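You operate a simulated robot arm through the tools that you are given. There is no shell and no other tool. Be economical: measure what you need, move in short steps, check, and stop when the job is done.

Carry out the task below with a simulated robot arm. There is one attempt and no reset: what you move stays moved.

TASK
Take the grey cup on the top of the writing table and put it away on the top of the tea table. Then put the glass carafe on the top of the writing table away on the top of the tea table.
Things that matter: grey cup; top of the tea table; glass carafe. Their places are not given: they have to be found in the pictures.

It is judged by the outcome, as a careful person would: the job done as asked, and still so three seconds after it is handed in. It fails if anything else is knocked over, pushed out of place, dropped, spilled or broken.

THE ROBOT
A 6-joint arm with a two-finger parallel gripper, fixed in place. Base frame: the origin is at the foot of the arm, x ahead of it, y to its left, z up. Lengths are in m, angles in rad, forces in N, time in s.
Its first joint turns from -1.152 to 1.152 rad. Payload 2.7 kg.
Tool frame: the origin (TCP) lies between the finger pads and is the grasp point; the fingertips stand 0.023 m ahead of it; z points along the fingers, y is the line along which they close. The gripper opens to 0.094 m. The fingers are 0.038 m wide and 0.01 m thick; the gripper's body (0.054 by 0.096 m) begins 0.039 m behind the TCP.
Orientation is that of the tool frame in the base frame, as a unit quaternion [x, y, z, w]. With the fingers straight down and closing along the base's y, the tool's x points along the base's -x, its y along +y and its z along -z.

THE INTERFACE
- The arm moves only by the tool servo_tool. Its argument "motion" is a list of rows, each an object of numbers (a shift or turn left out is 0, a gripper value left out holds the last): "dx", "dy", "dz": the shift along the tool's x, y, z in units of 200 mm (1.0 is 200 mm); "rx", "ry", "rz": the turn, a rotation vector about the tool's x, y, z in units of 120 degrees (1.0 is 120 degrees); "gripper": the opening, from 0 (shut) to 1 (fully open). In form: [{"dx": .., "dy": .., "dz": .., "rx": .., "ry": .., "rz": .., "gripper": ..}, ...]. A call has 1 to 8 rows; each row is the pose to reach, as a shift and turn from the pose commanded when the call began, along the tool's axes at that moment. A call with a number of a shift or a turn outside -1 to 1 is refused whole. A row lasts 0.2 s, in which the tool goes at most 0.05 m and 0.15 rad; a call with a longer step from one row to the next is refused whole, and so is a gripper value outside its range. A pose out of reach is approached as far as the arm can. The call stops where the force on the tool passes 40 N (or 10 N more than at its start, if that is more) or the arm is blocked; 0.2 s more then pass. The fingers move at their own pace (about 0.045 m/s each) and stop on an object; they squeeze with about 21 N. The grip force told is the motor's: it shows also when the fingers shut on nothing. Time passes only in rows, and 0.2 s behind the last, so rows that repeat a pose let the fingers close. It gives the time, the measured TCP pose, the force on the tool (base axes), the opening and the grip force at its end, in the units of the frame above (readings bear some noise).
- Cameras (640 x 400 px; columns grow to the right, rows downward): "scene" is fixed at [0.0639, -0.441, 1.3833]; the picture's right is [0.82, -0.57, 0.00], its down [-0.43, -0.61, -0.67] and it looks along [0.38, 0.55, -0.75] (base axes); focal length 233 px, centre (320, 200). "wrist" rides on the gripper at [-0.039, 0, -0.044] in the tool frame; the picture's right is [0.00, -1.00, 0.00], its down [0.97, 0.00, -0.24] and it looks along [0.24, 0.00, 0.97] (tool axes); focal length 218 px, centre (320, 200).
- capture(camera): a new picture of that camera. No time passes.
- probe_pixels(camera, pixels): there is no depth. For up to 12 entries [column, row, z] of the newest picture of that camera ("zoom" is the newest enlarged one), the place [x, y] in the base frame at which the ray of that pixel passes the height z, good to about 0.002 m, but the place of the scene camera against the robot may be out by one fixed shift of up to 0.012 m in any direction. No time passes.
- inspect(camera, box): a new picture of the part [left, top, right, bottom] of that camera's present view, enlarged. No time passes.
- job_done(): hands the job in; it is judged then, once.

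Work in short steps. Measure before you move; look again where a grasp or a placing could have gone wrong, and mend it. You have 80 turns and 38 pictures in all, those below and enlarged ones among them. Open the gripper and draw the arm clear of the work before you hand the job in, unless the task says otherwise; then end with one line.

The tools are called after ">>>" as a command line: name --argument value ..., lists and objects as JSON in quotes. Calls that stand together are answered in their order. servo_tool: Moves the arm, as the interface text tells. Its arguments: {"type":"object","properties":{"motion":{"type":"array","items":{"type":"object","properties":{"dx":{"type":"number"},"dy":{"type":"number"},"dz":{"type":"number"},"rx":{"type":"number"},"ry":{"type":"number"},"rz":{"type":"number"},"gripper":{"type":"number"}}}}},"required":["motion"]} The other tools are called the same way: capture (camera) takes a picture; probe_pixels (camera, pixels) gives the place at which the rays of pixels pass given heights; inspect (camera, box) takes an enlarged picture of a part of a camera's view; job_done () hands the job in.

At the start:

```text
time_s: 0.0
eef_pos: [0.4246, 0.0004, 1.1286]
orientation: [-0.001, 1.0, 0.0, 0.0]
force: [-0.5, -0.3, 1.1]
width: 0.0941
grip_force: 0.0
```

scene: 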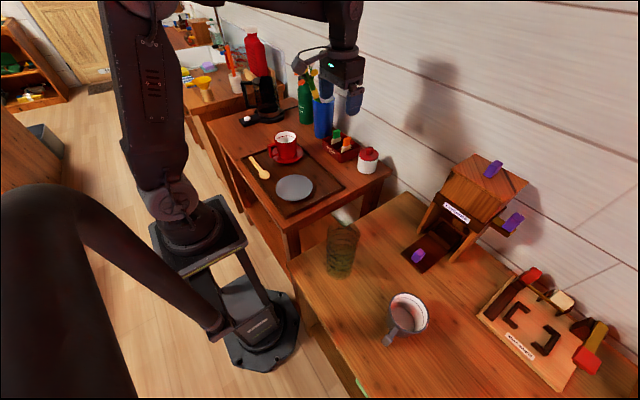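
wrist: 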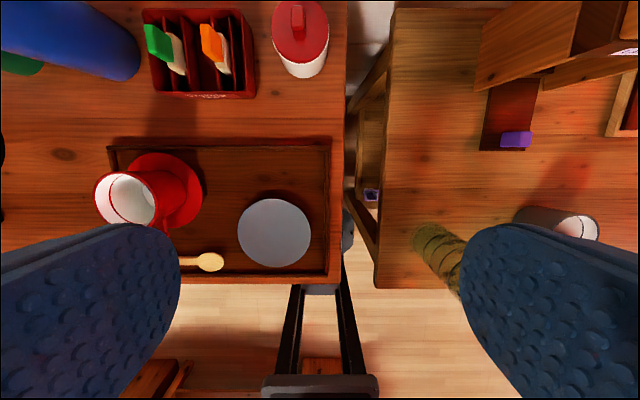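

The grey cup is near scene pixel (405,315) and the glass carafe near (341,250), both on the right-hand table. The tea table, with the tray, is on the left. I'll enlarge both areas.

>>> inspect --camera "scene" --box '[300, 200, 460, 360]'

>>> inspect --camera "scene" --box '[190, 80, 410, 260]'

```text
2.50 times, centred on (380, 280) of scene
```

zoom: 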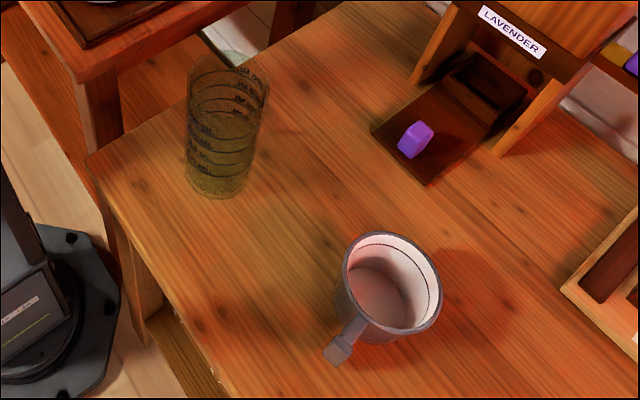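

```text
2.22 times, centred on (300, 170) of scene
```

zoom: 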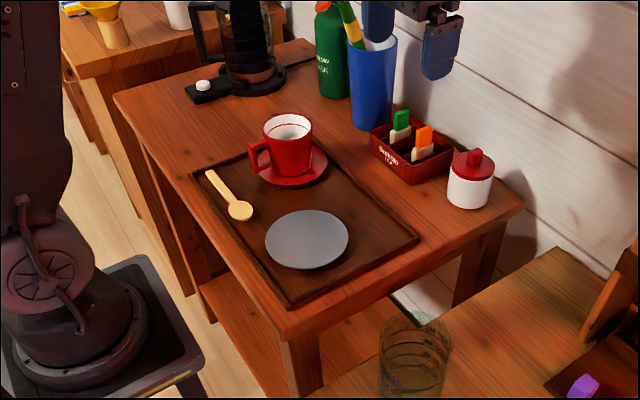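

I'll probe the base and rim positions of the cup and carafe, plus the tea table landmarks.

>>> probe_pixels --camera "scene" --pixels '[[410, 313, 0.76], [410, 313, 0.85], [401, 324, 0.76], [339, 274, 0.76], [345, 232, 0.76], [345, 232, 0.9], [286, 231, 0.76], [391, 172, 0.76], [208, 123, 0.76], [241, 157, 0.76], [286, 217, 0.76], [345, 187, 0.76]]'

>>> probe_pixels --camera "wrist" --pixels '[[335, 140, 0.76], [108, 147, 0.76], [330, 283, 0.76], [345, 283, 0.76], [376, 288, 0.76], [350, 5, 0.76], [388, 5, 0.76], [110, 280, 0.76], [300, 75, 0.76], [250, 97, 0.76], [150, 97, 0.76], [432, 245, 0.76]]'

```text
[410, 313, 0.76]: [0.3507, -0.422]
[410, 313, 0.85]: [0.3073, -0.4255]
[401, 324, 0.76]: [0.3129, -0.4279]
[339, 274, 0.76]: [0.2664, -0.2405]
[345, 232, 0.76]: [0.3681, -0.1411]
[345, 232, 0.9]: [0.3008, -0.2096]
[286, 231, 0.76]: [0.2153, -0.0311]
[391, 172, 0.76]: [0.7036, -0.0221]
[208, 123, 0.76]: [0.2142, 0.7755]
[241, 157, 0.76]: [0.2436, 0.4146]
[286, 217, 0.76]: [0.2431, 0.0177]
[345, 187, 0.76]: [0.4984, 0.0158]
```

```text
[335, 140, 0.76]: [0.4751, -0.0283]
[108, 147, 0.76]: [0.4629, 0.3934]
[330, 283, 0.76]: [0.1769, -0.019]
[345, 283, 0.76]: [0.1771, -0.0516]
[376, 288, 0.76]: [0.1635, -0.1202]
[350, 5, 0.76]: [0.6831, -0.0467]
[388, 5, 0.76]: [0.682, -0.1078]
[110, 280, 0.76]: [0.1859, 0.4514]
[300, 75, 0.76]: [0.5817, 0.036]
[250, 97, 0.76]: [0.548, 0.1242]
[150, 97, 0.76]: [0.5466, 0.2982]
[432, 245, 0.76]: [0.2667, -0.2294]
```

The tea table appears about 3 cm higher than the writing table. First I'll move at height to above the cup for a wrist view.

>>> servo_tool --motion '[{"dx": 0.05, "dy": -0.2}, {"dx": 0.1, "dy": -0.4}, {"dx": 0.15, "dy": -0.6}, {"dx": 0.2, "dy": -0.8}, {"dx": 0.25, "dy": -1.0}]'

>>> servo_tool --motion '[{"dx": 0.05, "dy": -0.2}, {"dx": 0.1, "dy": -0.4}, {"dx": 0.15, "dy": -0.6}, {"dx": 0.2, "dy": -0.8}, {"dx": 0.25, "dy": -1.0}, {"dx": 0.25, "dy": -1.0}]'

>>> capture --camera "wrist"

```text
time_s: 1.2
eef_pos: [0.3748, -0.1996, 1.1284]
orientation: [0.0, 1.0, 0.0, 0.0]
force: [0.0, 0.4, -0.2]
width: 0.094
grip_force: 0.0
```

```text
time_s: 2.6
eef_pos: [0.3226, -0.3997, 1.1277]
orientation: [0.0, 1.0, 0.0, 0.0]
force: [-0.2, -0.4, 0.0]
width: 0.094
grip_force: 0.1
```

```text
33 pictures are left
```

wrist: 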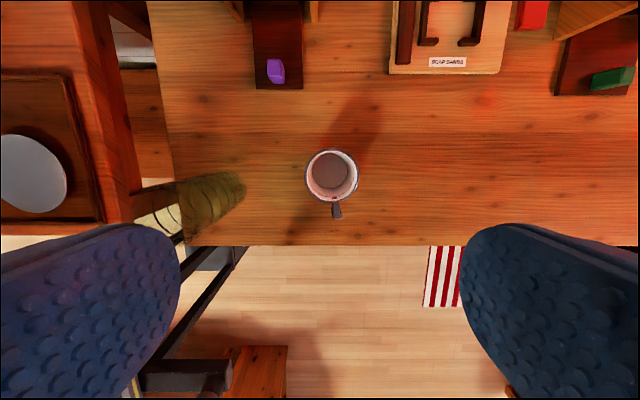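

The cup rim is centred at (332,175) and the handle points to base -x, so closing along y clears it. I'll probe at a few heights.

>>> probe_pixels --camera "wrist" --pixels '[[332, 176, 0.76], [332, 176, 0.84], [332, 176, 0.86], [305, 176, 0.84], [359, 176, 0.84], [330, 170, 0.76], [340, 218, 0.84], [340, 218, 0.8], [240, 190, 0.76], [210, 211, 0.76], [184, 214, 0.9]]'

>>> inspect --camera "wrist" --box '[160, 130, 400, 280]'

```text
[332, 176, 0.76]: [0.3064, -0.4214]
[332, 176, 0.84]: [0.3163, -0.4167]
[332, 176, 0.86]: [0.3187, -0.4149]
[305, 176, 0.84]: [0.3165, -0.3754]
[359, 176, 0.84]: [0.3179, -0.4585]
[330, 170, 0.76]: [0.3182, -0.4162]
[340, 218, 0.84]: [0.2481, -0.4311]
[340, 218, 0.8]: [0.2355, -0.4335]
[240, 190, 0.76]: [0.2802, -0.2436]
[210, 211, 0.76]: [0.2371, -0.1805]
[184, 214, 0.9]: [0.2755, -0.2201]
```

```text
2.67 times, centred on (280, 205) of wrist
```

zoom: 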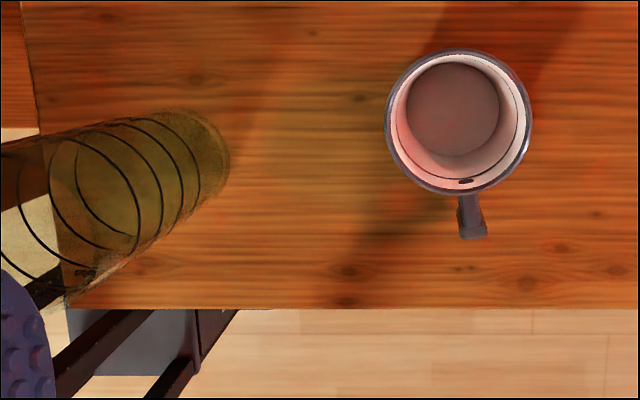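

Cup rim centre is about (0.317,-0.416), about 0.085 wide. I'll centre over it and descend to z≈0.98 to refine.

>>> servo_tool --motion '[{"dx": 0.03, "dy": -0.08, "dz": 0.15, "gripper": 1}, {"dx": 0.03, "dy": -0.08, "dz": 0.35}, {"dx": 0.03, "dy": -0.08, "dz": 0.55}, {"dx": 0.03, "dy": -0.08, "dz": 0.75}, {"dx": 0.03, "dy": -0.08, "dz": 0.75}]'

>>> capture --camera "wrist"

```text
time_s: 3.8
eef_pos: [0.3215, -0.4153, 0.9792]
orientation: [0.0, 1.0, 0.0, 0.0]
force: [-0.2, 0.3, 0.0]
width: 0.094
grip_force: 0.0
```

```text
31 pictures are left
```

wrist: 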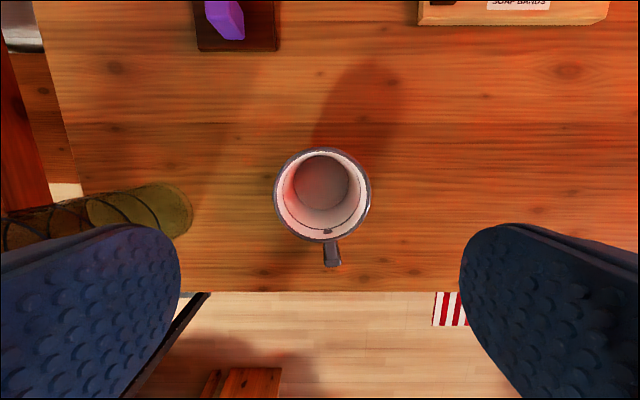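

>>> probe_pixels --camera "wrist" --pixels '[[273, 195, 0.835], [371, 195, 0.835], [322, 147, 0.835], [322, 243, 0.835], [322, 195, 0.835], [321, 182, 0.77], [334, 265, 0.82]]'

>>> inspect --camera "wrist" --box '[250, 140, 394, 230]'

```text
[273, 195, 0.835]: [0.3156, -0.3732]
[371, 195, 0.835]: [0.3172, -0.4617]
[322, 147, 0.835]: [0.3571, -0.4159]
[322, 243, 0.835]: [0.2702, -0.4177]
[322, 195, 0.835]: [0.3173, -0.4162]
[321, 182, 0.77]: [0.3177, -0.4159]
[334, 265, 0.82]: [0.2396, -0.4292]
```

```text
4.44 times, centred on (322, 185) of wrist
```

zoom: 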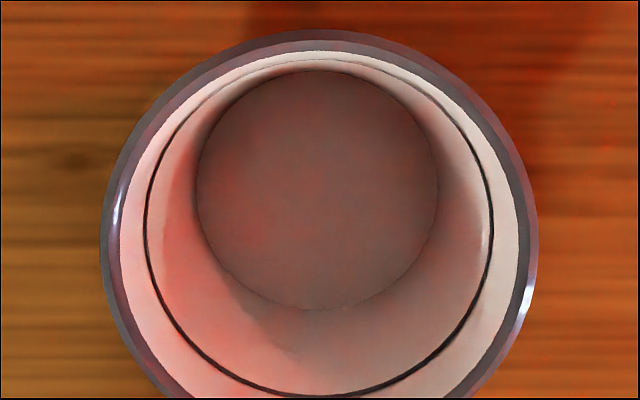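

Rim is at z≈0.835, diameter ≈0.087, centre ≈(0.314,-0.417). I'll align and stop with the fingertips just above the rim to check the clearance.

>>> servo_tool --motion '[{"dx": 0.025, "dy": -0.0085, "dz": 0.0}, {"dx": 0.025, "dy": -0.0085, "dz": 0.2}, {"dx": 0.025, "dy": -0.0085, "dz": 0.4}, {"dx": 0.025, "dy": -0.0085, "dz": 0.53}, {"dx": 0.025, "dy": -0.0085, "dz": 0.53}, {"dx": 0.025, "dy": -0.0085, "dz": 0.53}]'

>>> capture --camera "wrist"

```text
time_s: 5.2
eef_pos: [0.3149, -0.4169, 0.8717]
orientation: [-0.001, 1.0, -0.001, 0.0]
force: [0.1, 0.6, -0.4]
width: 0.094
grip_force: 0.0
```

```text
29 pictures are left
```

wrist: 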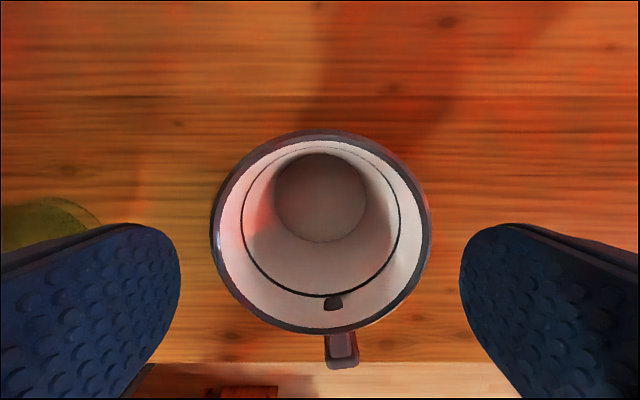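

Rim spans columns 210–431 (centre 320.5) and the fingers span 180–460 (centre 320), so it is well centred. I'll descend slowly.

>>> servo_tool --motion '[{"dz": 0.05}, {"dz": 0.1}, {"dz": 0.15}, {"dz": 0.2}, {"dz": 0.25}, {"dz": 0.28}, {"dz": 0.28}]'

>>> capture --camera "wrist"

```text
time_s: 6.8
eef_pos: [0.3129, -0.4174, 0.8157]
orientation: [-0.001, 1.0, -0.001, 0.0]
force: [-0.6, -0.1, 0.2]
width: 0.094
grip_force: 0.0
```

```text
28 pictures are left
```

wrist: 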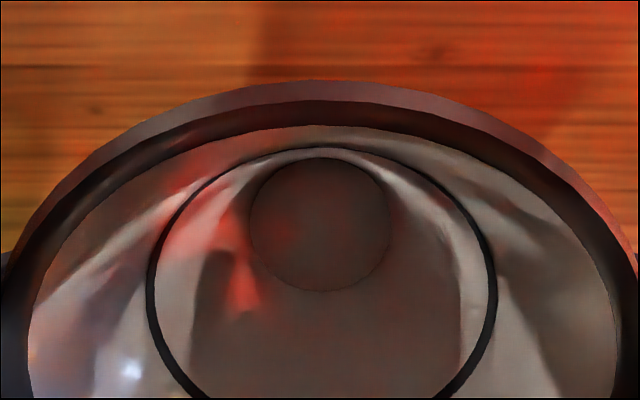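

No contact; the fingers straddle the cup. I'll close on it.

>>> servo_tool --motion '[{"gripper": 0.5}, {"gripper": 0.3}, {"gripper": 0.3}, {"gripper": 0.3}]'

```text
time_s: 7.8
eef_pos: [0.3147, -0.4169, 0.8164]
orientation: [0.0, 1.0, 0.0, -0.001]
force: [0.1, -0.4, 0.8]
width: 0.0843
grip_force: 21.4
```

Gripped at 0.084. I'll lift straight up.

>>> servo_tool --motion '[{"dz": -0.05}, {"dz": -0.15}, {"dz": -0.35}, {"dz": -0.55}, {"dz": -0.75}, {"dz": -0.95}, {"dz": -1.0}, {"dz": -1.0}]'

>>> servo_tool --motion '[{"dz": -0.15}, {"dz": -0.3}, {"dz": -0.42}, {"dz": -0.42}]'

>>> capture --camera "scene"

```text
time_s: 9.6
eef_pos: [0.3134, -0.416, 1.0157]
orientation: [0.0, 1.0, 0.0, 0.0]
force: [-0.1, -0.1, -0.2]
width: 0.0284
grip_force: 0.0
```

```text
time_s: 10.6
eef_pos: [0.314, -0.415, 1.1003]
orientation: [0.0, 1.0, 0.001, 0.0]
force: [0.1, 0.4, 0.2]
width: 0.0282
grip_force: 0.0
```

```text
27 pictures are left
```

scene: 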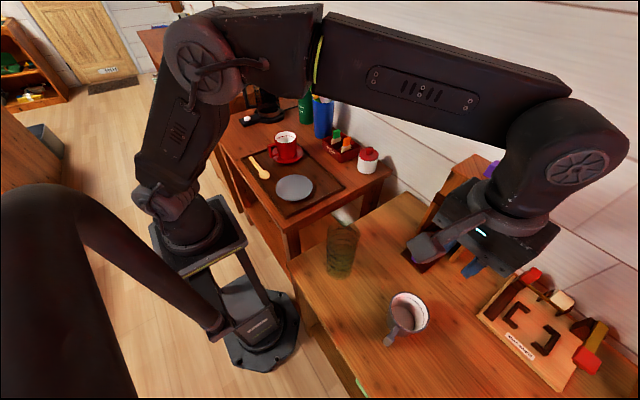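

The cup slipped from the grip but still stands in its place. I'll look closer at its shape and position.

>>> inspect --camera "scene" --box '[368, 280, 448, 360]'

>>> inspect --camera "wrist" --box '[240, 110, 400, 270]'

```text
5.00 times, centred on (408, 320) of scene
```

zoom: 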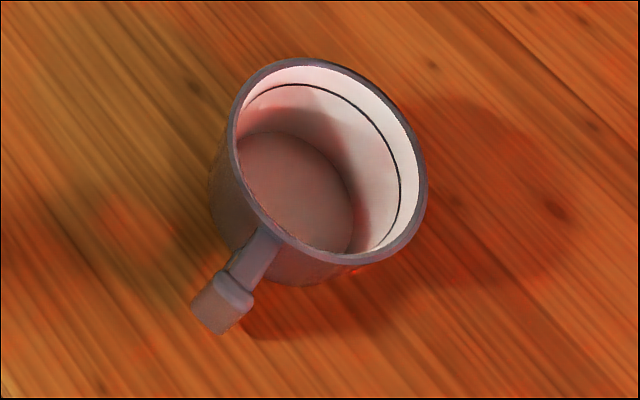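

```text
2.50 times, centred on (320, 190) of wrist
```

zoom: 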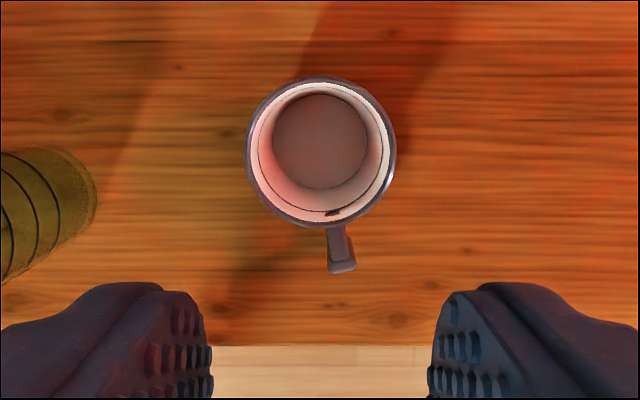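

The cup is undisturbed. I'll try again with the rim nearer the mid pad, a full-closing command, and a very slow lift while watching the force.

>>> servo_tool --motion '[{"gripper": 1}, {"gripper": 1}, {"gripper": 1}, {"gripper": 1}, {"dz": 0.25}, {"dz": 0.5}, {"dz": 0.75}, {"dz": 1.0}]'

>>> servo_tool --motion '[{"dz": 0.08}, {"dz": 0.13}, {"dz": 0.13}]'

>>> capture --camera "wrist"

```text
time_s: 12.4
eef_pos: [0.3131, -0.4155, 0.9021]
orientation: [0.001, 1.0, 0.001, 0.0]
force: [0.0, 0.2, 0.1]
width: 0.094
grip_force: 0.0
```

```text
time_s: 13.2
eef_pos: [0.3149, -0.4166, 0.875]
orientation: [0.001, 1.0, 0.0, 0.001]
force: [0.0, -0.2, 0.1]
width: 0.094
grip_force: 0.0
```

```text
24 pictures are left
```

wrist: 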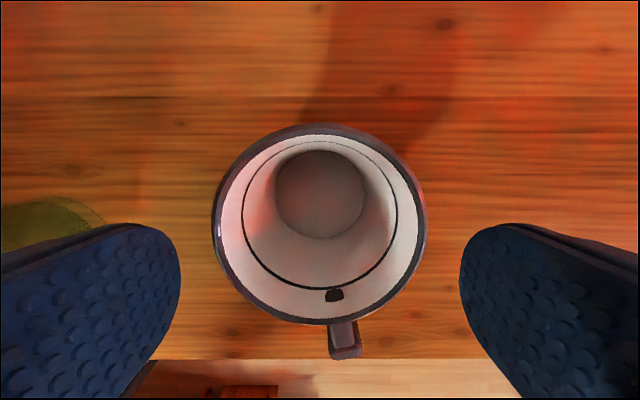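

Still centred (212–427). I'll descend to z≈0.823 and close fully.

>>> servo_tool --motion '[{"dz": 0.06}, {"dz": 0.12}, {"dz": 0.18}, {"dz": 0.25}, {"dz": 0.25, "gripper": 0}, {"dz": 0.25, "gripper": 0}, {"dz": 0.25, "gripper": 0}, {"dz": 0.25, "gripper": 0}]'

>>> servo_tool --motion '[{"dz": -0.005}, {"dz": -0.01}, {"dz": -0.015}, {"dz": -0.02}, {"dz": -0.025}]'

```text
time_s: 15.0
eef_pos: [0.314, -0.4171, 0.8252]
orientation: [0.0, 1.0, 0.0, 0.0]
force: [1.5, 1.4, 1.6]
width: 0.0841
grip_force: 20.9
```

```text
time_s: 16.2
eef_pos: [0.314, -0.4173, 0.8294]
orientation: [0.0, 1.0, 0.001, 0.0]
force: [-0.2, -0.3, -1.3]
width: 0.0838
grip_force: 20.6
```

>>> servo_tool --motion '[{"dz": -0.01}, {"dz": -0.02}, {"dz": -0.03}, {"dz": -0.04}, {"dz": -0.05}, {"dz": -0.06}]'

>>> capture --camera "wrist"

```text
time_s: 17.6
eef_pos: [0.3131, -0.4169, 0.8417]
orientation: [0.0, 1.0, 0.0, 0.0]
force: [-1.2, 0.7, -2.2]
width: 0.0839
grip_force: 20.5
```

```text
23 pictures are left
```

wrist: 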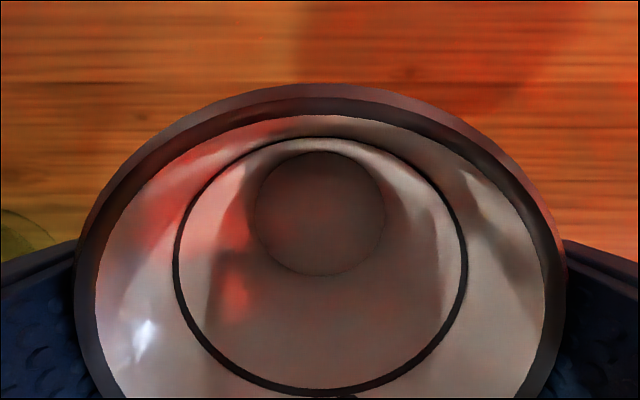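

The rim stays fixed relative to the fingers and the tool feels about 2 N, so the cup is lifting. I'll continue slowly.

>>> servo_tool --motion '[{"dz": -0.015}, {"dz": -0.035}, {"dz": -0.06}, {"dz": -0.09}, {"dz": -0.12}, {"dz": -0.15}, {"dz": -0.17}, {"dz": -0.18}]'

>>> capture --camera "wrist"

```text
time_s: 19.4
eef_pos: [0.3138, -0.4173, 0.8765]
orientation: [0.0, 1.0, 0.0, 0.0]
force: [-0.6, -0.3, -2.6]
width: 0.084
grip_force: 21.3
```

```text
22 pictures are left
```

wrist: 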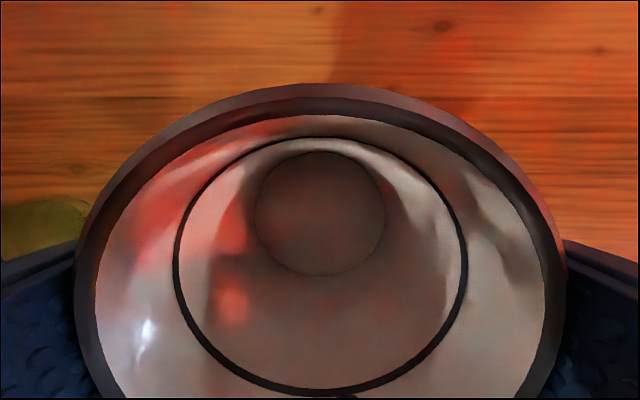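

It's held firmly. I'll continue lifting with gentle ramps, and probe the tea table's free area left of the tray, assuming z≈0.79.

>>> servo_tool --motion '[{"dz": -0.03}, {"dz": -0.08}, {"dz": -0.15}, {"dz": -0.24}, {"dz": -0.33}, {"dz": -0.42}, {"dz": -0.48}, {"dz": -0.5}]'

>>> servo_tool --motion '[{"dz": -0.03}, {"dz": -0.08}, {"dz": -0.15}, {"dz": -0.24}, {"dz": -0.33}, {"dz": -0.42}, {"dz": -0.48}, {"dz": -0.5}]'

>>> probe_pixels --camera "scene" --pixels '[[241, 124, 0.79], [259, 122, 0.79], [275, 121, 0.79], [207, 123, 0.79], [241, 157, 0.79], [286, 217, 0.79], [345, 187, 0.79], [273, 160, 0.79], [304, 124, 0.79], [323, 138, 0.79], [335, 161, 0.79], [286, 231, 0.79]]'

>>> inspect --camera "scene" --box '[190, 60, 350, 180]'

```text
time_s: 21.2
eef_pos: [0.3146, -0.4176, 0.9769]
orientation: [0.001, 1.0, 0.0, 0.0]
force: [-0.6, 0.0, -1.1]
width: 0.084
grip_force: 21.5
```

```text
time_s: 23.0
eef_pos: [0.3127, -0.4161, 1.078]
orientation: [0.001, 1.0, 0.0, 0.001]
force: [0.5, 0.2, -1.4]
width: 0.0839
grip_force: 20.9
```

```text
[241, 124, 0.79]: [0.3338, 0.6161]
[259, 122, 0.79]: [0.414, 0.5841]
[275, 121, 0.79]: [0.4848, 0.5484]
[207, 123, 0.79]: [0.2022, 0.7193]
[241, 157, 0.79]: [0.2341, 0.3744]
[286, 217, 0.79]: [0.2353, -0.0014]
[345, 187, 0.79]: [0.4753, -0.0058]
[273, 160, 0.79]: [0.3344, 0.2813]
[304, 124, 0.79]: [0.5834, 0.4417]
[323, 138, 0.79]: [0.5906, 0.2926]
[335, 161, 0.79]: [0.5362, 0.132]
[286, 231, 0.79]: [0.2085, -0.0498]
```

```text
3.33 times, centred on (270, 120) of scene
```

zoom: 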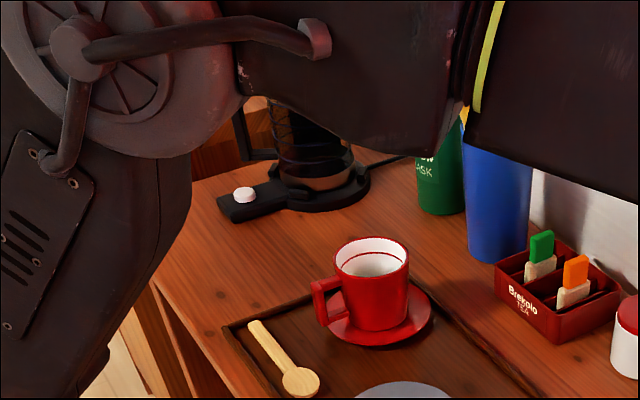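

The free band left of the tray is y≈0.38–0.57, x≈0.22–0.55. I'll place the cup near (0.40,0.465), so I traverse at height now.

>>> servo_tool --motion '[{"dx": -0.008, "dy": 0.08}, {"dx": -0.022, "dy": 0.22}, {"dx": -0.04, "dy": 0.4}, {"dx": -0.058, "dy": 0.58}, {"dx": -0.076, "dy": 0.76}, {"dx": -0.09, "dy": 0.9}, {"dx": -0.098, "dy": 0.98}, {"dx": -0.1, "dy": 1.0}]'

>>> servo_tool --motion '[{"dx": -0.008, "dy": 0.08}, {"dx": -0.022, "dy": 0.22}, {"dx": -0.04, "dy": 0.4}, {"dx": -0.058, "dy": 0.58}, {"dx": -0.076, "dy": 0.76}, {"dx": -0.09, "dy": 0.9}, {"dx": -0.098, "dy": 0.98}, {"dx": -0.1, "dy": 1.0}]'

>>> servo_tool --motion '[{"dx": -0.008, "dy": 0.08}, {"dx": -0.022, "dy": 0.22}, {"dx": -0.04, "dy": 0.4}, {"dx": -0.058, "dy": 0.58}, {"dx": -0.076, "dy": 0.76}, {"dx": -0.09, "dy": 0.9}, {"dx": -0.098, "dy": 0.98}, {"dx": -0.1, "dy": 1.0}]'

>>> servo_tool --motion '[{"dx": -0.008, "dy": 0.08}, {"dx": -0.022, "dy": 0.22}, {"dx": -0.04, "dy": 0.4}, {"dx": -0.058, "dy": 0.58}, {"dx": -0.076, "dy": 0.76}, {"dx": -0.09, "dy": 0.9}, {"dx": -0.098, "dy": 0.98}, {"dx": -0.1, "dy": 1.0}]'

>>> capture --camera "wrist"

>>> capture --camera "scene"

```text
time_s: 24.8
eef_pos: [0.3332, -0.2183, 1.0783]
orientation: [0.0, 1.0, 0.0, 0.0]
force: [-0.5, 0.2, -1.7]
width: 0.0841
grip_force: 21.4
```

```text
time_s: 26.6
eef_pos: [0.3551, -0.0158, 1.0784]
orientation: [0.0, 1.0, 0.001, 0.0]
force: [0.2, -0.8, -2.2]
width: 0.0838
grip_force: 20.5
```

```text
time_s: 28.4
eef_pos: [0.3739, 0.1838, 1.0784]
orientation: [-0.001, 1.0, 0.0, 0.0]
force: [-0.2, 0.2, -1.2]
width: 0.0838
grip_force: 21.0
```

```text
time_s: 30.2
eef_pos: [0.3942, 0.3832, 1.0774]
orientation: [0.0, 1.0, 0.0, 0.0]
force: [0.1, 0.1, -2.8]
width: 0.0838
grip_force: 21.6
```

```text
20 pictures are left
```

wrist: 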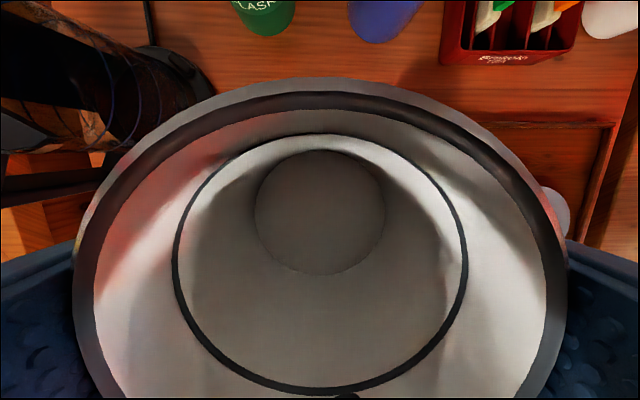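

```text
19 pictures are left
```

scene: 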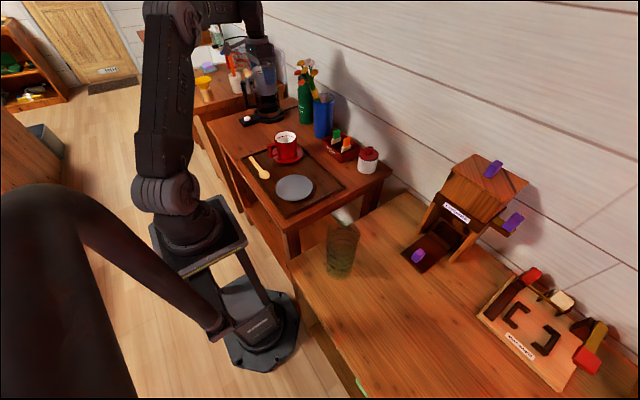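

The cup is held. I'll check where the coffee maker's nearest parts and the tray edge lie from this view.

>>> probe_pixels --camera "wrist" --pixels '[[214, 95, 0.8], [190, 120, 0.8], [170, 70, 0.9], [110, 150, 0.9], [110, 150, 0.8], [80, 190, 0.95], [478, 123, 0.79], [265, 35, 0.79], [380, 43, 0.79], [605, 128, 0.79]]'

>>> inspect --camera "scene" --box '[190, 50, 350, 170]'

```text
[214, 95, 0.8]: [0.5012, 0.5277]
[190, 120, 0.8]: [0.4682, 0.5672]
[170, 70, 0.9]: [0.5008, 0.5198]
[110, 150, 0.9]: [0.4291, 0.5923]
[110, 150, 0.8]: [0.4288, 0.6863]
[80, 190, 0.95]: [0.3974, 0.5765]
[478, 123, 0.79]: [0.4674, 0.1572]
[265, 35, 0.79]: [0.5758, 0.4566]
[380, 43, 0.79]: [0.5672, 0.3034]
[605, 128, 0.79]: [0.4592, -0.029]
```

```text
3.33 times, centred on (270, 110) of scene
```

zoom: 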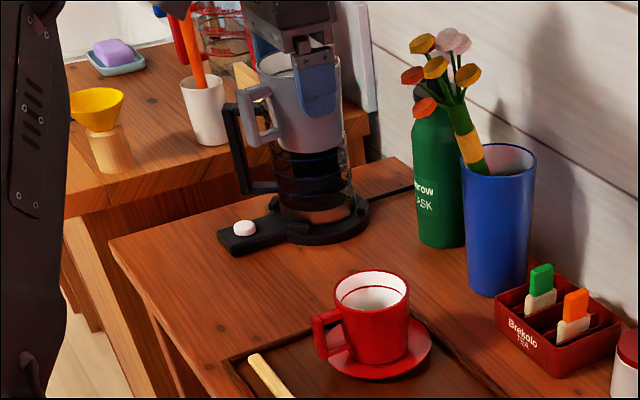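

Coffee maker stays at y>0.52 with x≥0.43. I'll go to (0.40,0.45) and descend to z≈0.885.

>>> servo_tool --motion '[{"dx": -0.01, "dy": 0.08}, {"dx": -0.02, "dy": 0.2}, {"dx": -0.03, "dy": 0.3}, {"dx": -0.03, "dy": 0.335}, {"dx": -0.03, "dy": 0.335}]'

>>> servo_tool --motion '[{"dz": 0.06}, {"dz": 0.17}, {"dz": 0.32}, {"dz": 0.48}, {"dz": 0.64}, {"dz": 0.8}, {"dz": 0.91}, {"dz": 0.96}]'

>>> capture --camera "scene"

```text
time_s: 31.4
eef_pos: [0.3997, 0.4498, 1.0789]
orientation: [0.0, 1.0, 0.0, 0.0]
force: [0.3, 0.4, -2.5]
width: 0.0842
grip_force: 21.2
```

```text
time_s: 33.2
eef_pos: [0.3988, 0.4507, 0.8852]
orientation: [-0.001, 1.0, -0.001, 0.0]
force: [0.6, -0.3, -1.3]
width: 0.0839
grip_force: 21.2
```

```text
17 pictures are left
```

scene: 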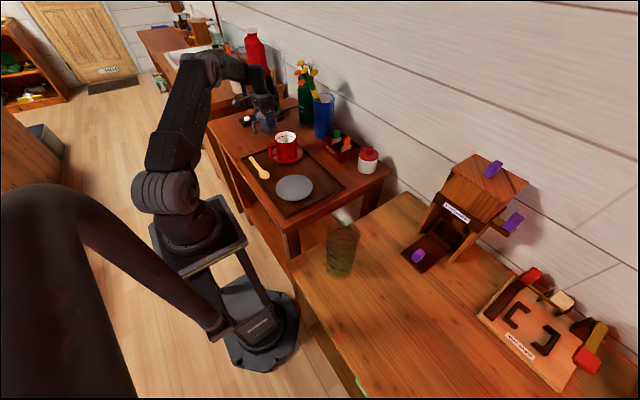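

Clear so far. I'll lower in small steps until I feel contact.

>>> servo_tool --motion '[{"dz": 0.02}, {"dz": 0.04}, {"dz": 0.06}, {"dz": 0.08}, {"dz": 0.1}]'

>>> servo_tool --motion '[{"dz": 0.01}, {"dz": 0.02}, {"dz": 0.03}, {"dz": 0.03}]'

>>> inspect --camera "scene" --box '[220, 70, 340, 160]'

```text
time_s: 34.4
eef_pos: [0.4004, 0.4504, 0.8657]
orientation: [0.0, 1.0, 0.0, -0.001]
force: [-1.7, -0.3, -1.7]
width: 0.0836
grip_force: 20.7
```

```text
time_s: 35.4
eef_pos: [0.4017, 0.45, 0.8611]
orientation: [0.0, 1.0, 0.001, 0.002]
force: [2.1, 2.5, 14.8]
width: 0.083
grip_force: 20.9
```

```text
4.44 times, centred on (280, 115) of scene
```

zoom: 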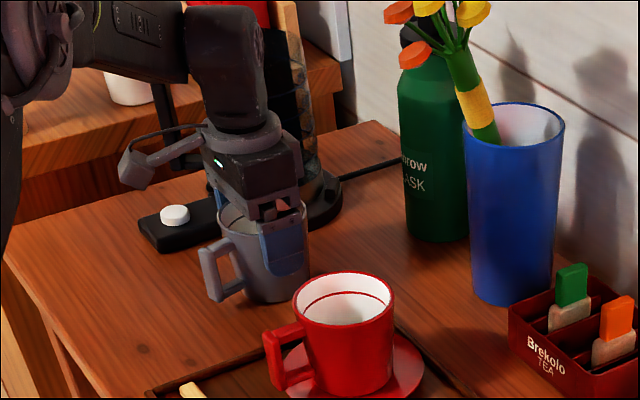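

Contact felt (15 N): the cup is standing on the table, top at about z 0.797. I'll ease the press and open.

>>> servo_tool --motion '[{"dz": -0.008}, {"dz": -0.008, "gripper": 1}, {"dz": -0.008, "gripper": 1}, {"dz": -0.008, "gripper": 1}]'

>>> servo_tool --motion '[{"dz": -0.05}, {"dz": -0.1}, {"dz": -0.2}, {"dz": -0.4}, {"dz": -0.6}, {"dz": -0.8}, {"dz": -1.0}, {"dz": -1.0}]'

>>> capture --camera "wrist"

```text
time_s: 36.4
eef_pos: [0.4015, 0.4501, 0.8611]
orientation: [0.0, 1.0, 0.0, 0.0]
force: [0.6, 0.6, 0.4]
width: 0.0941
grip_force: 0.1
```

```text
time_s: 38.2
eef_pos: [0.401, 0.4522, 1.0622]
orientation: [0.0, 1.0, 0.0, 0.0]
force: [-0.2, -0.8, 0.0]
width: 0.0941
grip_force: 0.0
```

```text
15 pictures are left
```

wrist: 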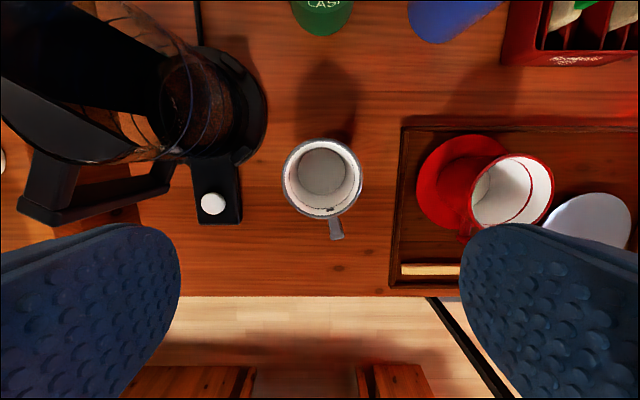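

The cup stands upright between the tray and coffee maker. I'll probe the carafe's spot in front of it.

>>> probe_pixels --camera "wrist" --pixels '[[300, 295, 0.797], [338, 238, 0.85], [392, 288, 0.8], [392, 200, 0.8], [240, 222, 0.8], [196, 224, 0.8], [290, 250, 0.797], [300, 245, 0.797]]'

```text
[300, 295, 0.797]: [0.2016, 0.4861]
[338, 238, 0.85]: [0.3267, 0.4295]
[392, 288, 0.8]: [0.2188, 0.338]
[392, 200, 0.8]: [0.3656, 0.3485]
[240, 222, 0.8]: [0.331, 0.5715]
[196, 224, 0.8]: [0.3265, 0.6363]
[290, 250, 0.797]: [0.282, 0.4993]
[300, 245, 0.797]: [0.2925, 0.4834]
```

Carafe target (0.265,0.47) is clear of the cup handle, tray and coffee maker. I'll return at height to above the carafe.

>>> servo_tool --motion '[{"dx": 0.04, "dy": -0.21, "dz": -0.06}, {"dx": 0.08, "dy": -0.42, "dz": -0.12}, {"dx": 0.12, "dy": -0.64, "dz": -0.18}, {"dx": 0.164, "dy": -0.857, "dz": -0.24}]'

>>> servo_tool --motion '[{"dx": 0.04, "dy": -0.21}, {"dx": 0.08, "dy": -0.42}, {"dx": 0.12, "dy": -0.64}, {"dx": 0.164, "dy": -0.857}]'

>>> servo_tool --motion '[{"dx": 0.04, "dy": -0.21}, {"dx": 0.08, "dy": -0.42}, {"dx": 0.12, "dy": -0.64}, {"dx": 0.164, "dy": -0.857}]'

>>> servo_tool --motion '[{"dx": 0.04, "dy": -0.21}, {"dx": 0.08, "dy": -0.42}, {"dx": 0.12, "dy": -0.64}, {"dx": 0.164, "dy": -0.857}, {"dx": 0.164, "dy": -0.857}]'

>>> capture --camera "wrist"

```text
time_s: 39.2
eef_pos: [0.3655, 0.2787, 1.1106]
orientation: [0.0, 1.0, 0.001, 0.0]
force: [0.1, 0.0, -0.2]
width: 0.0941
grip_force: 0.1
```

```text
time_s: 40.2
eef_pos: [0.3329, 0.107, 1.1107]
orientation: [0.0, 1.0, 0.0, 0.001]
force: [0.3, -1.1, 0.5]
width: 0.094
grip_force: 0.1
```

```text
time_s: 41.2
eef_pos: [0.3005, -0.0637, 1.1104]
orientation: [-0.001, 1.0, 0.0, 0.0]
force: [0.4, 0.0, 0.2]
width: 0.094
grip_force: 0.0
```

```text
time_s: 42.4
eef_pos: [0.2693, -0.2353, 1.1091]
orientation: [-0.001, 1.0, 0.0, -0.001]
force: [0.3, -0.5, 0.0]
width: 0.0941
grip_force: 0.1
```

```text
14 pictures are left
```

wrist: 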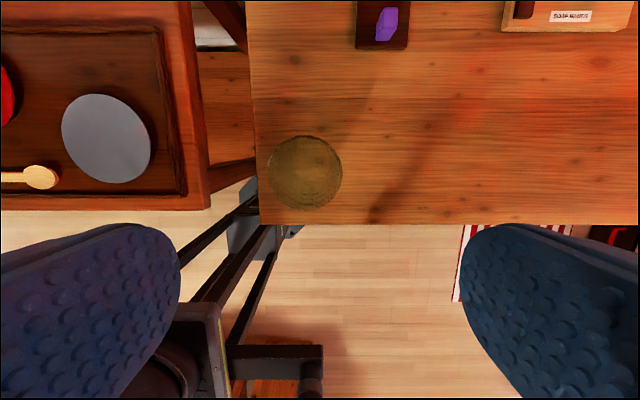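

>>> inspect --camera "wrist" --box '[245, 115, 365, 225]'

>>> probe_pixels --camera "wrist" --pixels '[[267, 172, 0.9], [342, 172, 0.9], [305, 136, 0.9], [305, 210, 0.9], [258, 190, 0.76], [300, 225, 0.76], [305, 172, 0.76]]'

```text
3.64 times, centred on (305, 170) of wrist
```

zoom: 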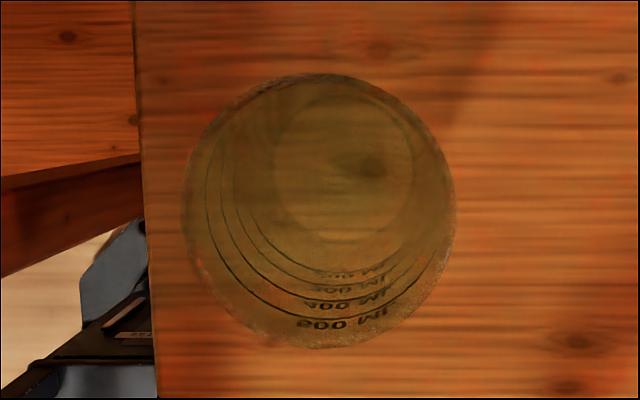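

```text
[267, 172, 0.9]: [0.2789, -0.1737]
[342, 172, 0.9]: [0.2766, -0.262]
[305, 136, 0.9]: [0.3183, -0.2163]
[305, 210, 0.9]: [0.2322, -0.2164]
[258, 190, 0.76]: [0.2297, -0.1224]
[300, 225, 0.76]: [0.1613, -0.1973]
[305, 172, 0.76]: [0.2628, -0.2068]
```

>>> probe_pixels --camera "wrist" --pixels '[[311.3, 161, 0.765], [304.8, 173, 0.88], [304.8, 173, 0.9], [304.8, 173, 0.92], [267, 173, 0.91], [342, 173, 0.91], [304.8, 135, 0.91], [304.8, 211, 0.91]]'

>>> inspect --camera "scene" --box '[300, 205, 380, 295]'

```text
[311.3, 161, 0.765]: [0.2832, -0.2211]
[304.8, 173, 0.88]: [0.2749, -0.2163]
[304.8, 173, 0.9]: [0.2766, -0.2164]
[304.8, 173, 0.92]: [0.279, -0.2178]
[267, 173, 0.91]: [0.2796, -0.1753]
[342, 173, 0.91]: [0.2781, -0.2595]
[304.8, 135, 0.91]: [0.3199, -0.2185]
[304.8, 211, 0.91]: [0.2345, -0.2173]
```

```text
4.44 times, centred on (340, 250) of scene
```

zoom: 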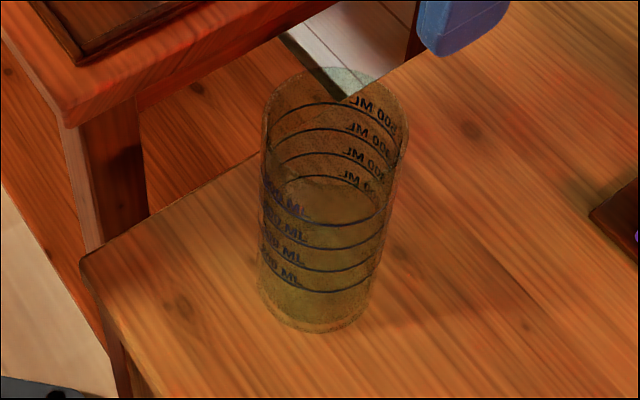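

Carafe rim centre is ≈(0.278,-0.218), diameter about 0.084. I'll centre over it and come down to z≈1.0 to refine.

>>> servo_tool --motion '[{"dx": -0.035, "dy": 0.085}, {"dx": -0.035, "dy": 0.085, "dz": 0.2}, {"dx": -0.035, "dy": 0.085, "dz": 0.4}, {"dx": -0.035, "dy": 0.085, "dz": 0.54}, {"dx": -0.035, "dy": 0.085, "dz": 0.54}]'

>>> inspect --camera "wrist" --box '[160, 100, 480, 300]'

```text
time_s: 43.6
eef_pos: [0.2768, -0.2177, 1.001]
orientation: [0.0, 1.0, 0.0, 0.0]
force: [-0.4, -0.5, 0.1]
width: 0.0939
grip_force: 0.0
```

```text
2.00 times, centred on (320, 200) of wrist
```

zoom: 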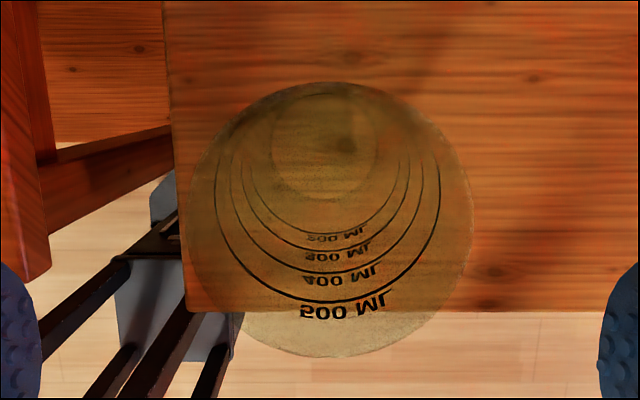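

>>> probe_pixels --camera "wrist" --pixels '[[325, 141, 0.927], [325, 279, 0.927], [253.5, 210, 0.927], [397, 210, 0.927], [321.5, 173, 0.765]]'

```text
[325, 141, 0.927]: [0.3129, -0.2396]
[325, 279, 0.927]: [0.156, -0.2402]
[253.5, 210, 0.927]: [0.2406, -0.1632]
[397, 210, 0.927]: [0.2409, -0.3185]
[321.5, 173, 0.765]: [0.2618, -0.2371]
```

>>> probe_pixels --camera "zoom" --pixels '[[330, 82, 0.927], [330, 358, 0.927], [187, 220, 0.927], [474, 220, 0.927], [323, 146, 0.765]]'

```text
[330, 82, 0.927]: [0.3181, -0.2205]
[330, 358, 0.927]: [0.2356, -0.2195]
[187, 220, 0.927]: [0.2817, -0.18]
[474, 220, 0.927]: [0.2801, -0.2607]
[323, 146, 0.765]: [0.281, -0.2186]
```

Centre (0.277,-0.220), diameter 0.081, rim z≈0.927. I'll align and descend slowly to z≈0.90.

>>> servo_tool --motion '[{"dy": -0.014}, {"dy": -0.014, "dz": 0.1}, {"dy": -0.014, "dz": 0.2}, {"dy": -0.014, "dz": 0.28}, {"dy": -0.014, "dz": 0.35}, {"dy": -0.014, "dz": 0.42}, {"dy": -0.014, "dz": 0.5}, {"dy": -0.014, "dz": 0.5}]'

>>> capture --camera "wrist"

```text
time_s: 45.4
eef_pos: [0.2758, -0.2208, 0.9018]
orientation: [0.0, 1.0, 0.0, 0.0]
force: [1.4, -0.9, -0.4]
width: 0.094
grip_force: 0.1
```

```text
10 pictures are left
```

wrist: 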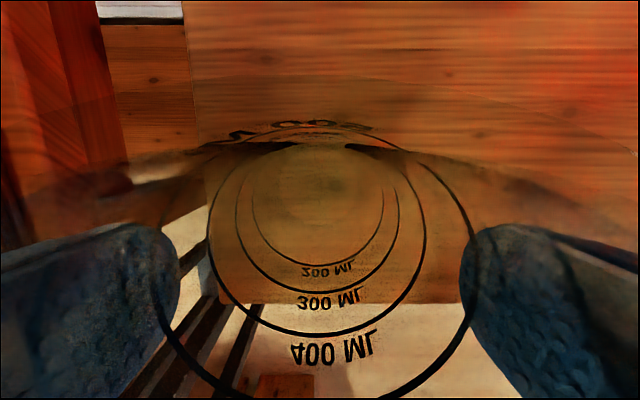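

The carafe is centred between the fingers with no contact. I'll close and lift very slowly.

>>> servo_tool --motion '[{"gripper": 0}, {"gripper": 0}, {"gripper": 0}, {"gripper": 0}, {"gripper": 0}]'

>>> servo_tool --motion '[{"dz": -0.005}, {"dz": -0.01}, {"dz": -0.02}, {"dz": -0.03}, {"dz": -0.04}, {"dz": -0.05}, {"dz": -0.06}, {"dz": -0.07}]'

>>> capture --camera "wrist"

```text
time_s: 46.6
eef_pos: [0.2754, -0.2222, 0.9017]
orientation: [0.0, 1.0, 0.0, 0.0]
force: [0.7, 0.4, -0.7]
width: 0.0753
grip_force: 20.8
```

```text
time_s: 48.4
eef_pos: [0.2749, -0.2218, 0.9145]
orientation: [0.0, 1.0, 0.0, 0.0]
force: [0.2, 0.0, -3.4]
width: 0.0757
grip_force: 20.9
```

```text
9 pictures are left
```

wrist: 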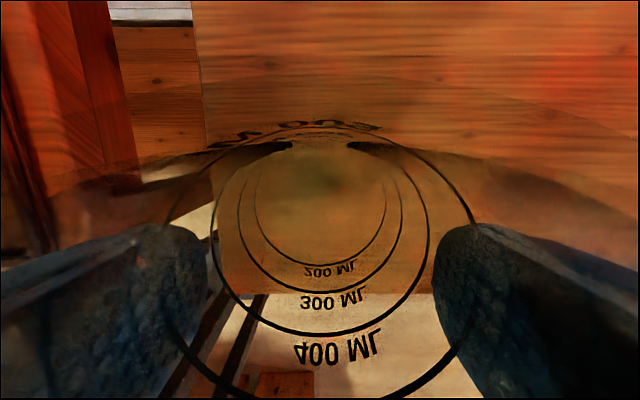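

Lifted with the rings unchanged relative to the fingers (~3.4 N). I'll keep lifting gently.

>>> servo_tool --motion '[{"dz": -0.03}, {"dz": -0.08}, {"dz": -0.15}, {"dz": -0.24}, {"dz": -0.33}, {"dz": -0.42}, {"dz": -0.48}, {"dz": -0.5}]'

>>> servo_tool --motion '[{"dz": -0.03}, {"dz": -0.08}, {"dz": -0.15}, {"dz": -0.24}, {"dz": -0.33}, {"dz": -0.4}, {"dz": -0.43}, {"dz": -0.43}]'

>>> capture --camera "scene"

```text
time_s: 50.2
eef_pos: [0.2778, -0.2209, 1.0163]
orientation: [0.0, 1.0, 0.0, 0.001]
force: [-0.1, 0.4, -3.8]
width: 0.0759
grip_force: 21.0
```

```text
time_s: 52.0
eef_pos: [0.2765, -0.2218, 1.1021]
orientation: [0.0, 1.0, 0.0, 0.0]
force: [0.8, -0.1, -2.6]
width: 0.0755
grip_force: 21.2
```

```text
8 pictures are left
```

scene: 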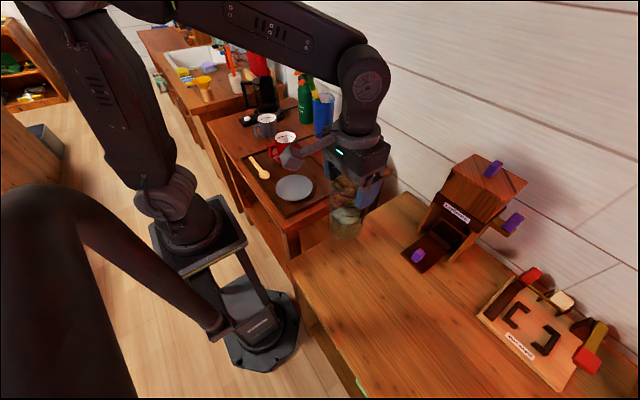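

The carafe is held upright. I'll traverse with gentle ramps, bowing out slightly in x.

>>> servo_tool --motion '[{"dx": -0.021, "dy": 0.07}, {"dx": -0.06, "dy": 0.2}, {"dx": -0.114, "dy": 0.38}, {"dx": -0.168, "dy": 0.56}, {"dx": -0.222, "dy": 0.74}, {"dx": -0.267, "dy": 0.89}, {"dx": -0.294, "dy": 0.98}, {"dx": -0.3, "dy": 1.0}]'

>>> servo_tool --motion '[{"dy": 0.07}, {"dy": 0.2}, {"dy": 0.38}, {"dy": 0.56}, {"dy": 0.74}, {"dy": 0.89}, {"dy": 0.98}, {"dy": 1.0}]'

>>> servo_tool --motion '[{"dx": 0.014, "dy": 0.07}, {"dx": 0.04, "dy": 0.2}, {"dx": 0.076, "dy": 0.38}, {"dx": 0.112, "dy": 0.56}, {"dx": 0.148, "dy": 0.74}, {"dx": 0.178, "dy": 0.89}, {"dx": 0.196, "dy": 0.98}, {"dx": 0.2, "dy": 1.0}]'

>>> servo_tool --motion '[{"dx": 0.02, "dy": 0.06}, {"dx": 0.06, "dy": 0.16}, {"dx": 0.1, "dy": 0.28}, {"dx": 0.14, "dy": 0.39}, {"dx": 0.155, "dy": 0.445}, {"dx": 0.155, "dy": 0.445}]'

>>> capture --camera "wrist"

```text
time_s: 53.8
eef_pos: [0.3345, -0.0189, 1.1014]
orientation: [0.0, 1.0, 0.0, 0.0]
force: [-0.6, 0.3, -2.9]
width: 0.0756
grip_force: 21.0
```

```text
time_s: 55.6
eef_pos: [0.3367, 0.1781, 1.1018]
orientation: [0.001, 1.0, 0.0, 0.0]
force: [-0.8, -0.2, -2.4]
width: 0.0757
grip_force: 21.3
```

```text
time_s: 57.4
eef_pos: [0.2939, 0.3796, 1.1015]
orientation: [0.0, 1.0, 0.0, 0.0]
force: [-0.9, -1.0, -3.0]
width: 0.0756
grip_force: 20.4
```

```text
time_s: 58.8
eef_pos: [0.2819, 0.458, 1.1018]
orientation: [0.0, 1.0, 0.0, 0.0]
force: [0.6, -0.7, -3.2]
width: 0.0755
grip_force: 20.9
out of reach, approached as far as the arm can: row 4, 5, 6
```

```text
7 pictures are left
```

wrist: 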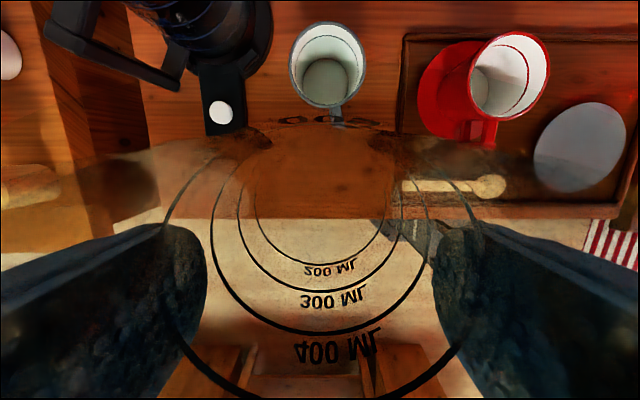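

The arm's turn limit was reached at (0.282,0.458), so I'll choose a spot at (0.268,0.43), which is still clear of the tray edge (y≈0.35) and cup handle.

>>> servo_tool --motion '[{"dx": 0.02, "dy": -0.05}, {"dx": 0.05, "dy": -0.11}, {"dx": 0.07, "dy": -0.14}, {"dx": 0.07, "dy": -0.14}]'

```text
time_s: 59.8
eef_pos: [0.2664, 0.4286, 1.1029]
orientation: [0.0, 1.0, 0.0, 0.0]
force: [-0.4, 0.3, -1.9]
width: 0.0755
grip_force: 20.9
```

At (0.267,0.429). I'll lower gently to z≈0.957 and check.

>>> servo_tool --motion '[{"dz": 0.04}, {"dz": 0.12}, {"dz": 0.24}, {"dz": 0.37}, {"dz": 0.5}, {"dz": 0.62}, {"dz": 0.7}, {"dz": 0.73}]'

>>> inspect --camera "scene" --box '[200, 80, 330, 190]'

```text
time_s: 61.6
eef_pos: [0.2684, 0.4272, 0.9554]
orientation: [-0.001, 1.0, 0.0, 0.0]
force: [0.4, 0.0, -3.0]
width: 0.0756
grip_force: 20.4
```

```text
3.64 times, centred on (265, 135) of scene
```

zoom: 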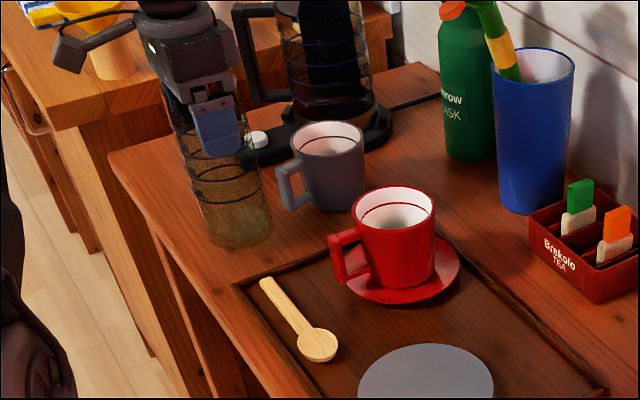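

The carafe hovers over bare table, clear of the cup handle and tray. I'll lower in small steps to contact.

>>> servo_tool --motion '[{"dz": 0.015}, {"dz": 0.03}, {"dz": 0.045}, {"dz": 0.06}, {"dz": 0.065}]'

>>> servo_tool --motion '[{"dz": 0.006}, {"dz": 0.012}, {"dz": 0.018}, {"dz": 0.018}]'

```text
time_s: 62.8
eef_pos: [0.2673, 0.4289, 0.9433]
orientation: [0.0, 1.0, 0.0, 0.0]
force: [-0.1, -0.1, -2.1]
width: 0.0753
grip_force: 21.1
```

```text
time_s: 63.8
eef_pos: [0.268, 0.4292, 0.9389]
orientation: [0.0, 1.0, 0.001, 0.001]
force: [-1.2, -5.6, 15.0]
width: 0.0759
grip_force: 20.3
```

Contact at z≈0.939 (15 N). I'll ease the press slightly, open, and rise straight up.

>>> servo_tool --motion '[{"dz": -0.006}, {"dz": -0.006, "gripper": 1}, {"dz": -0.006, "gripper": 1}, {"dz": -0.006, "gripper": 1}, {"dz": -0.006, "gripper": 1}]'

>>> servo_tool --motion '[{"dz": -0.05}, {"dz": -0.12}, {"dz": -0.22}, {"dz": -0.4}, {"dz": -0.6}, {"dz": -0.8}, {"dz": -0.9}, {"dz": -0.9}]'

>>> capture --camera "wrist"

```text
time_s: 65.0
eef_pos: [0.2665, 0.4277, 0.9396]
orientation: [0.0, 1.0, -0.001, -0.001]
force: [-0.3, 0.0, -0.4]
width: 0.0941
grip_force: 0.0
```

```text
time_s: 66.8
eef_pos: [0.2698, 0.4288, 1.1187]
orientation: [0.001, 1.0, 0.001, 0.001]
force: [0.7, -0.5, -0.1]
width: 0.094
grip_force: 0.0
```

```text
5 pictures are left
```

wrist: 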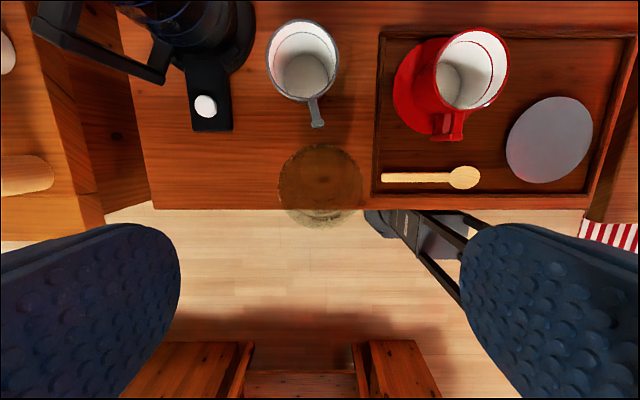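

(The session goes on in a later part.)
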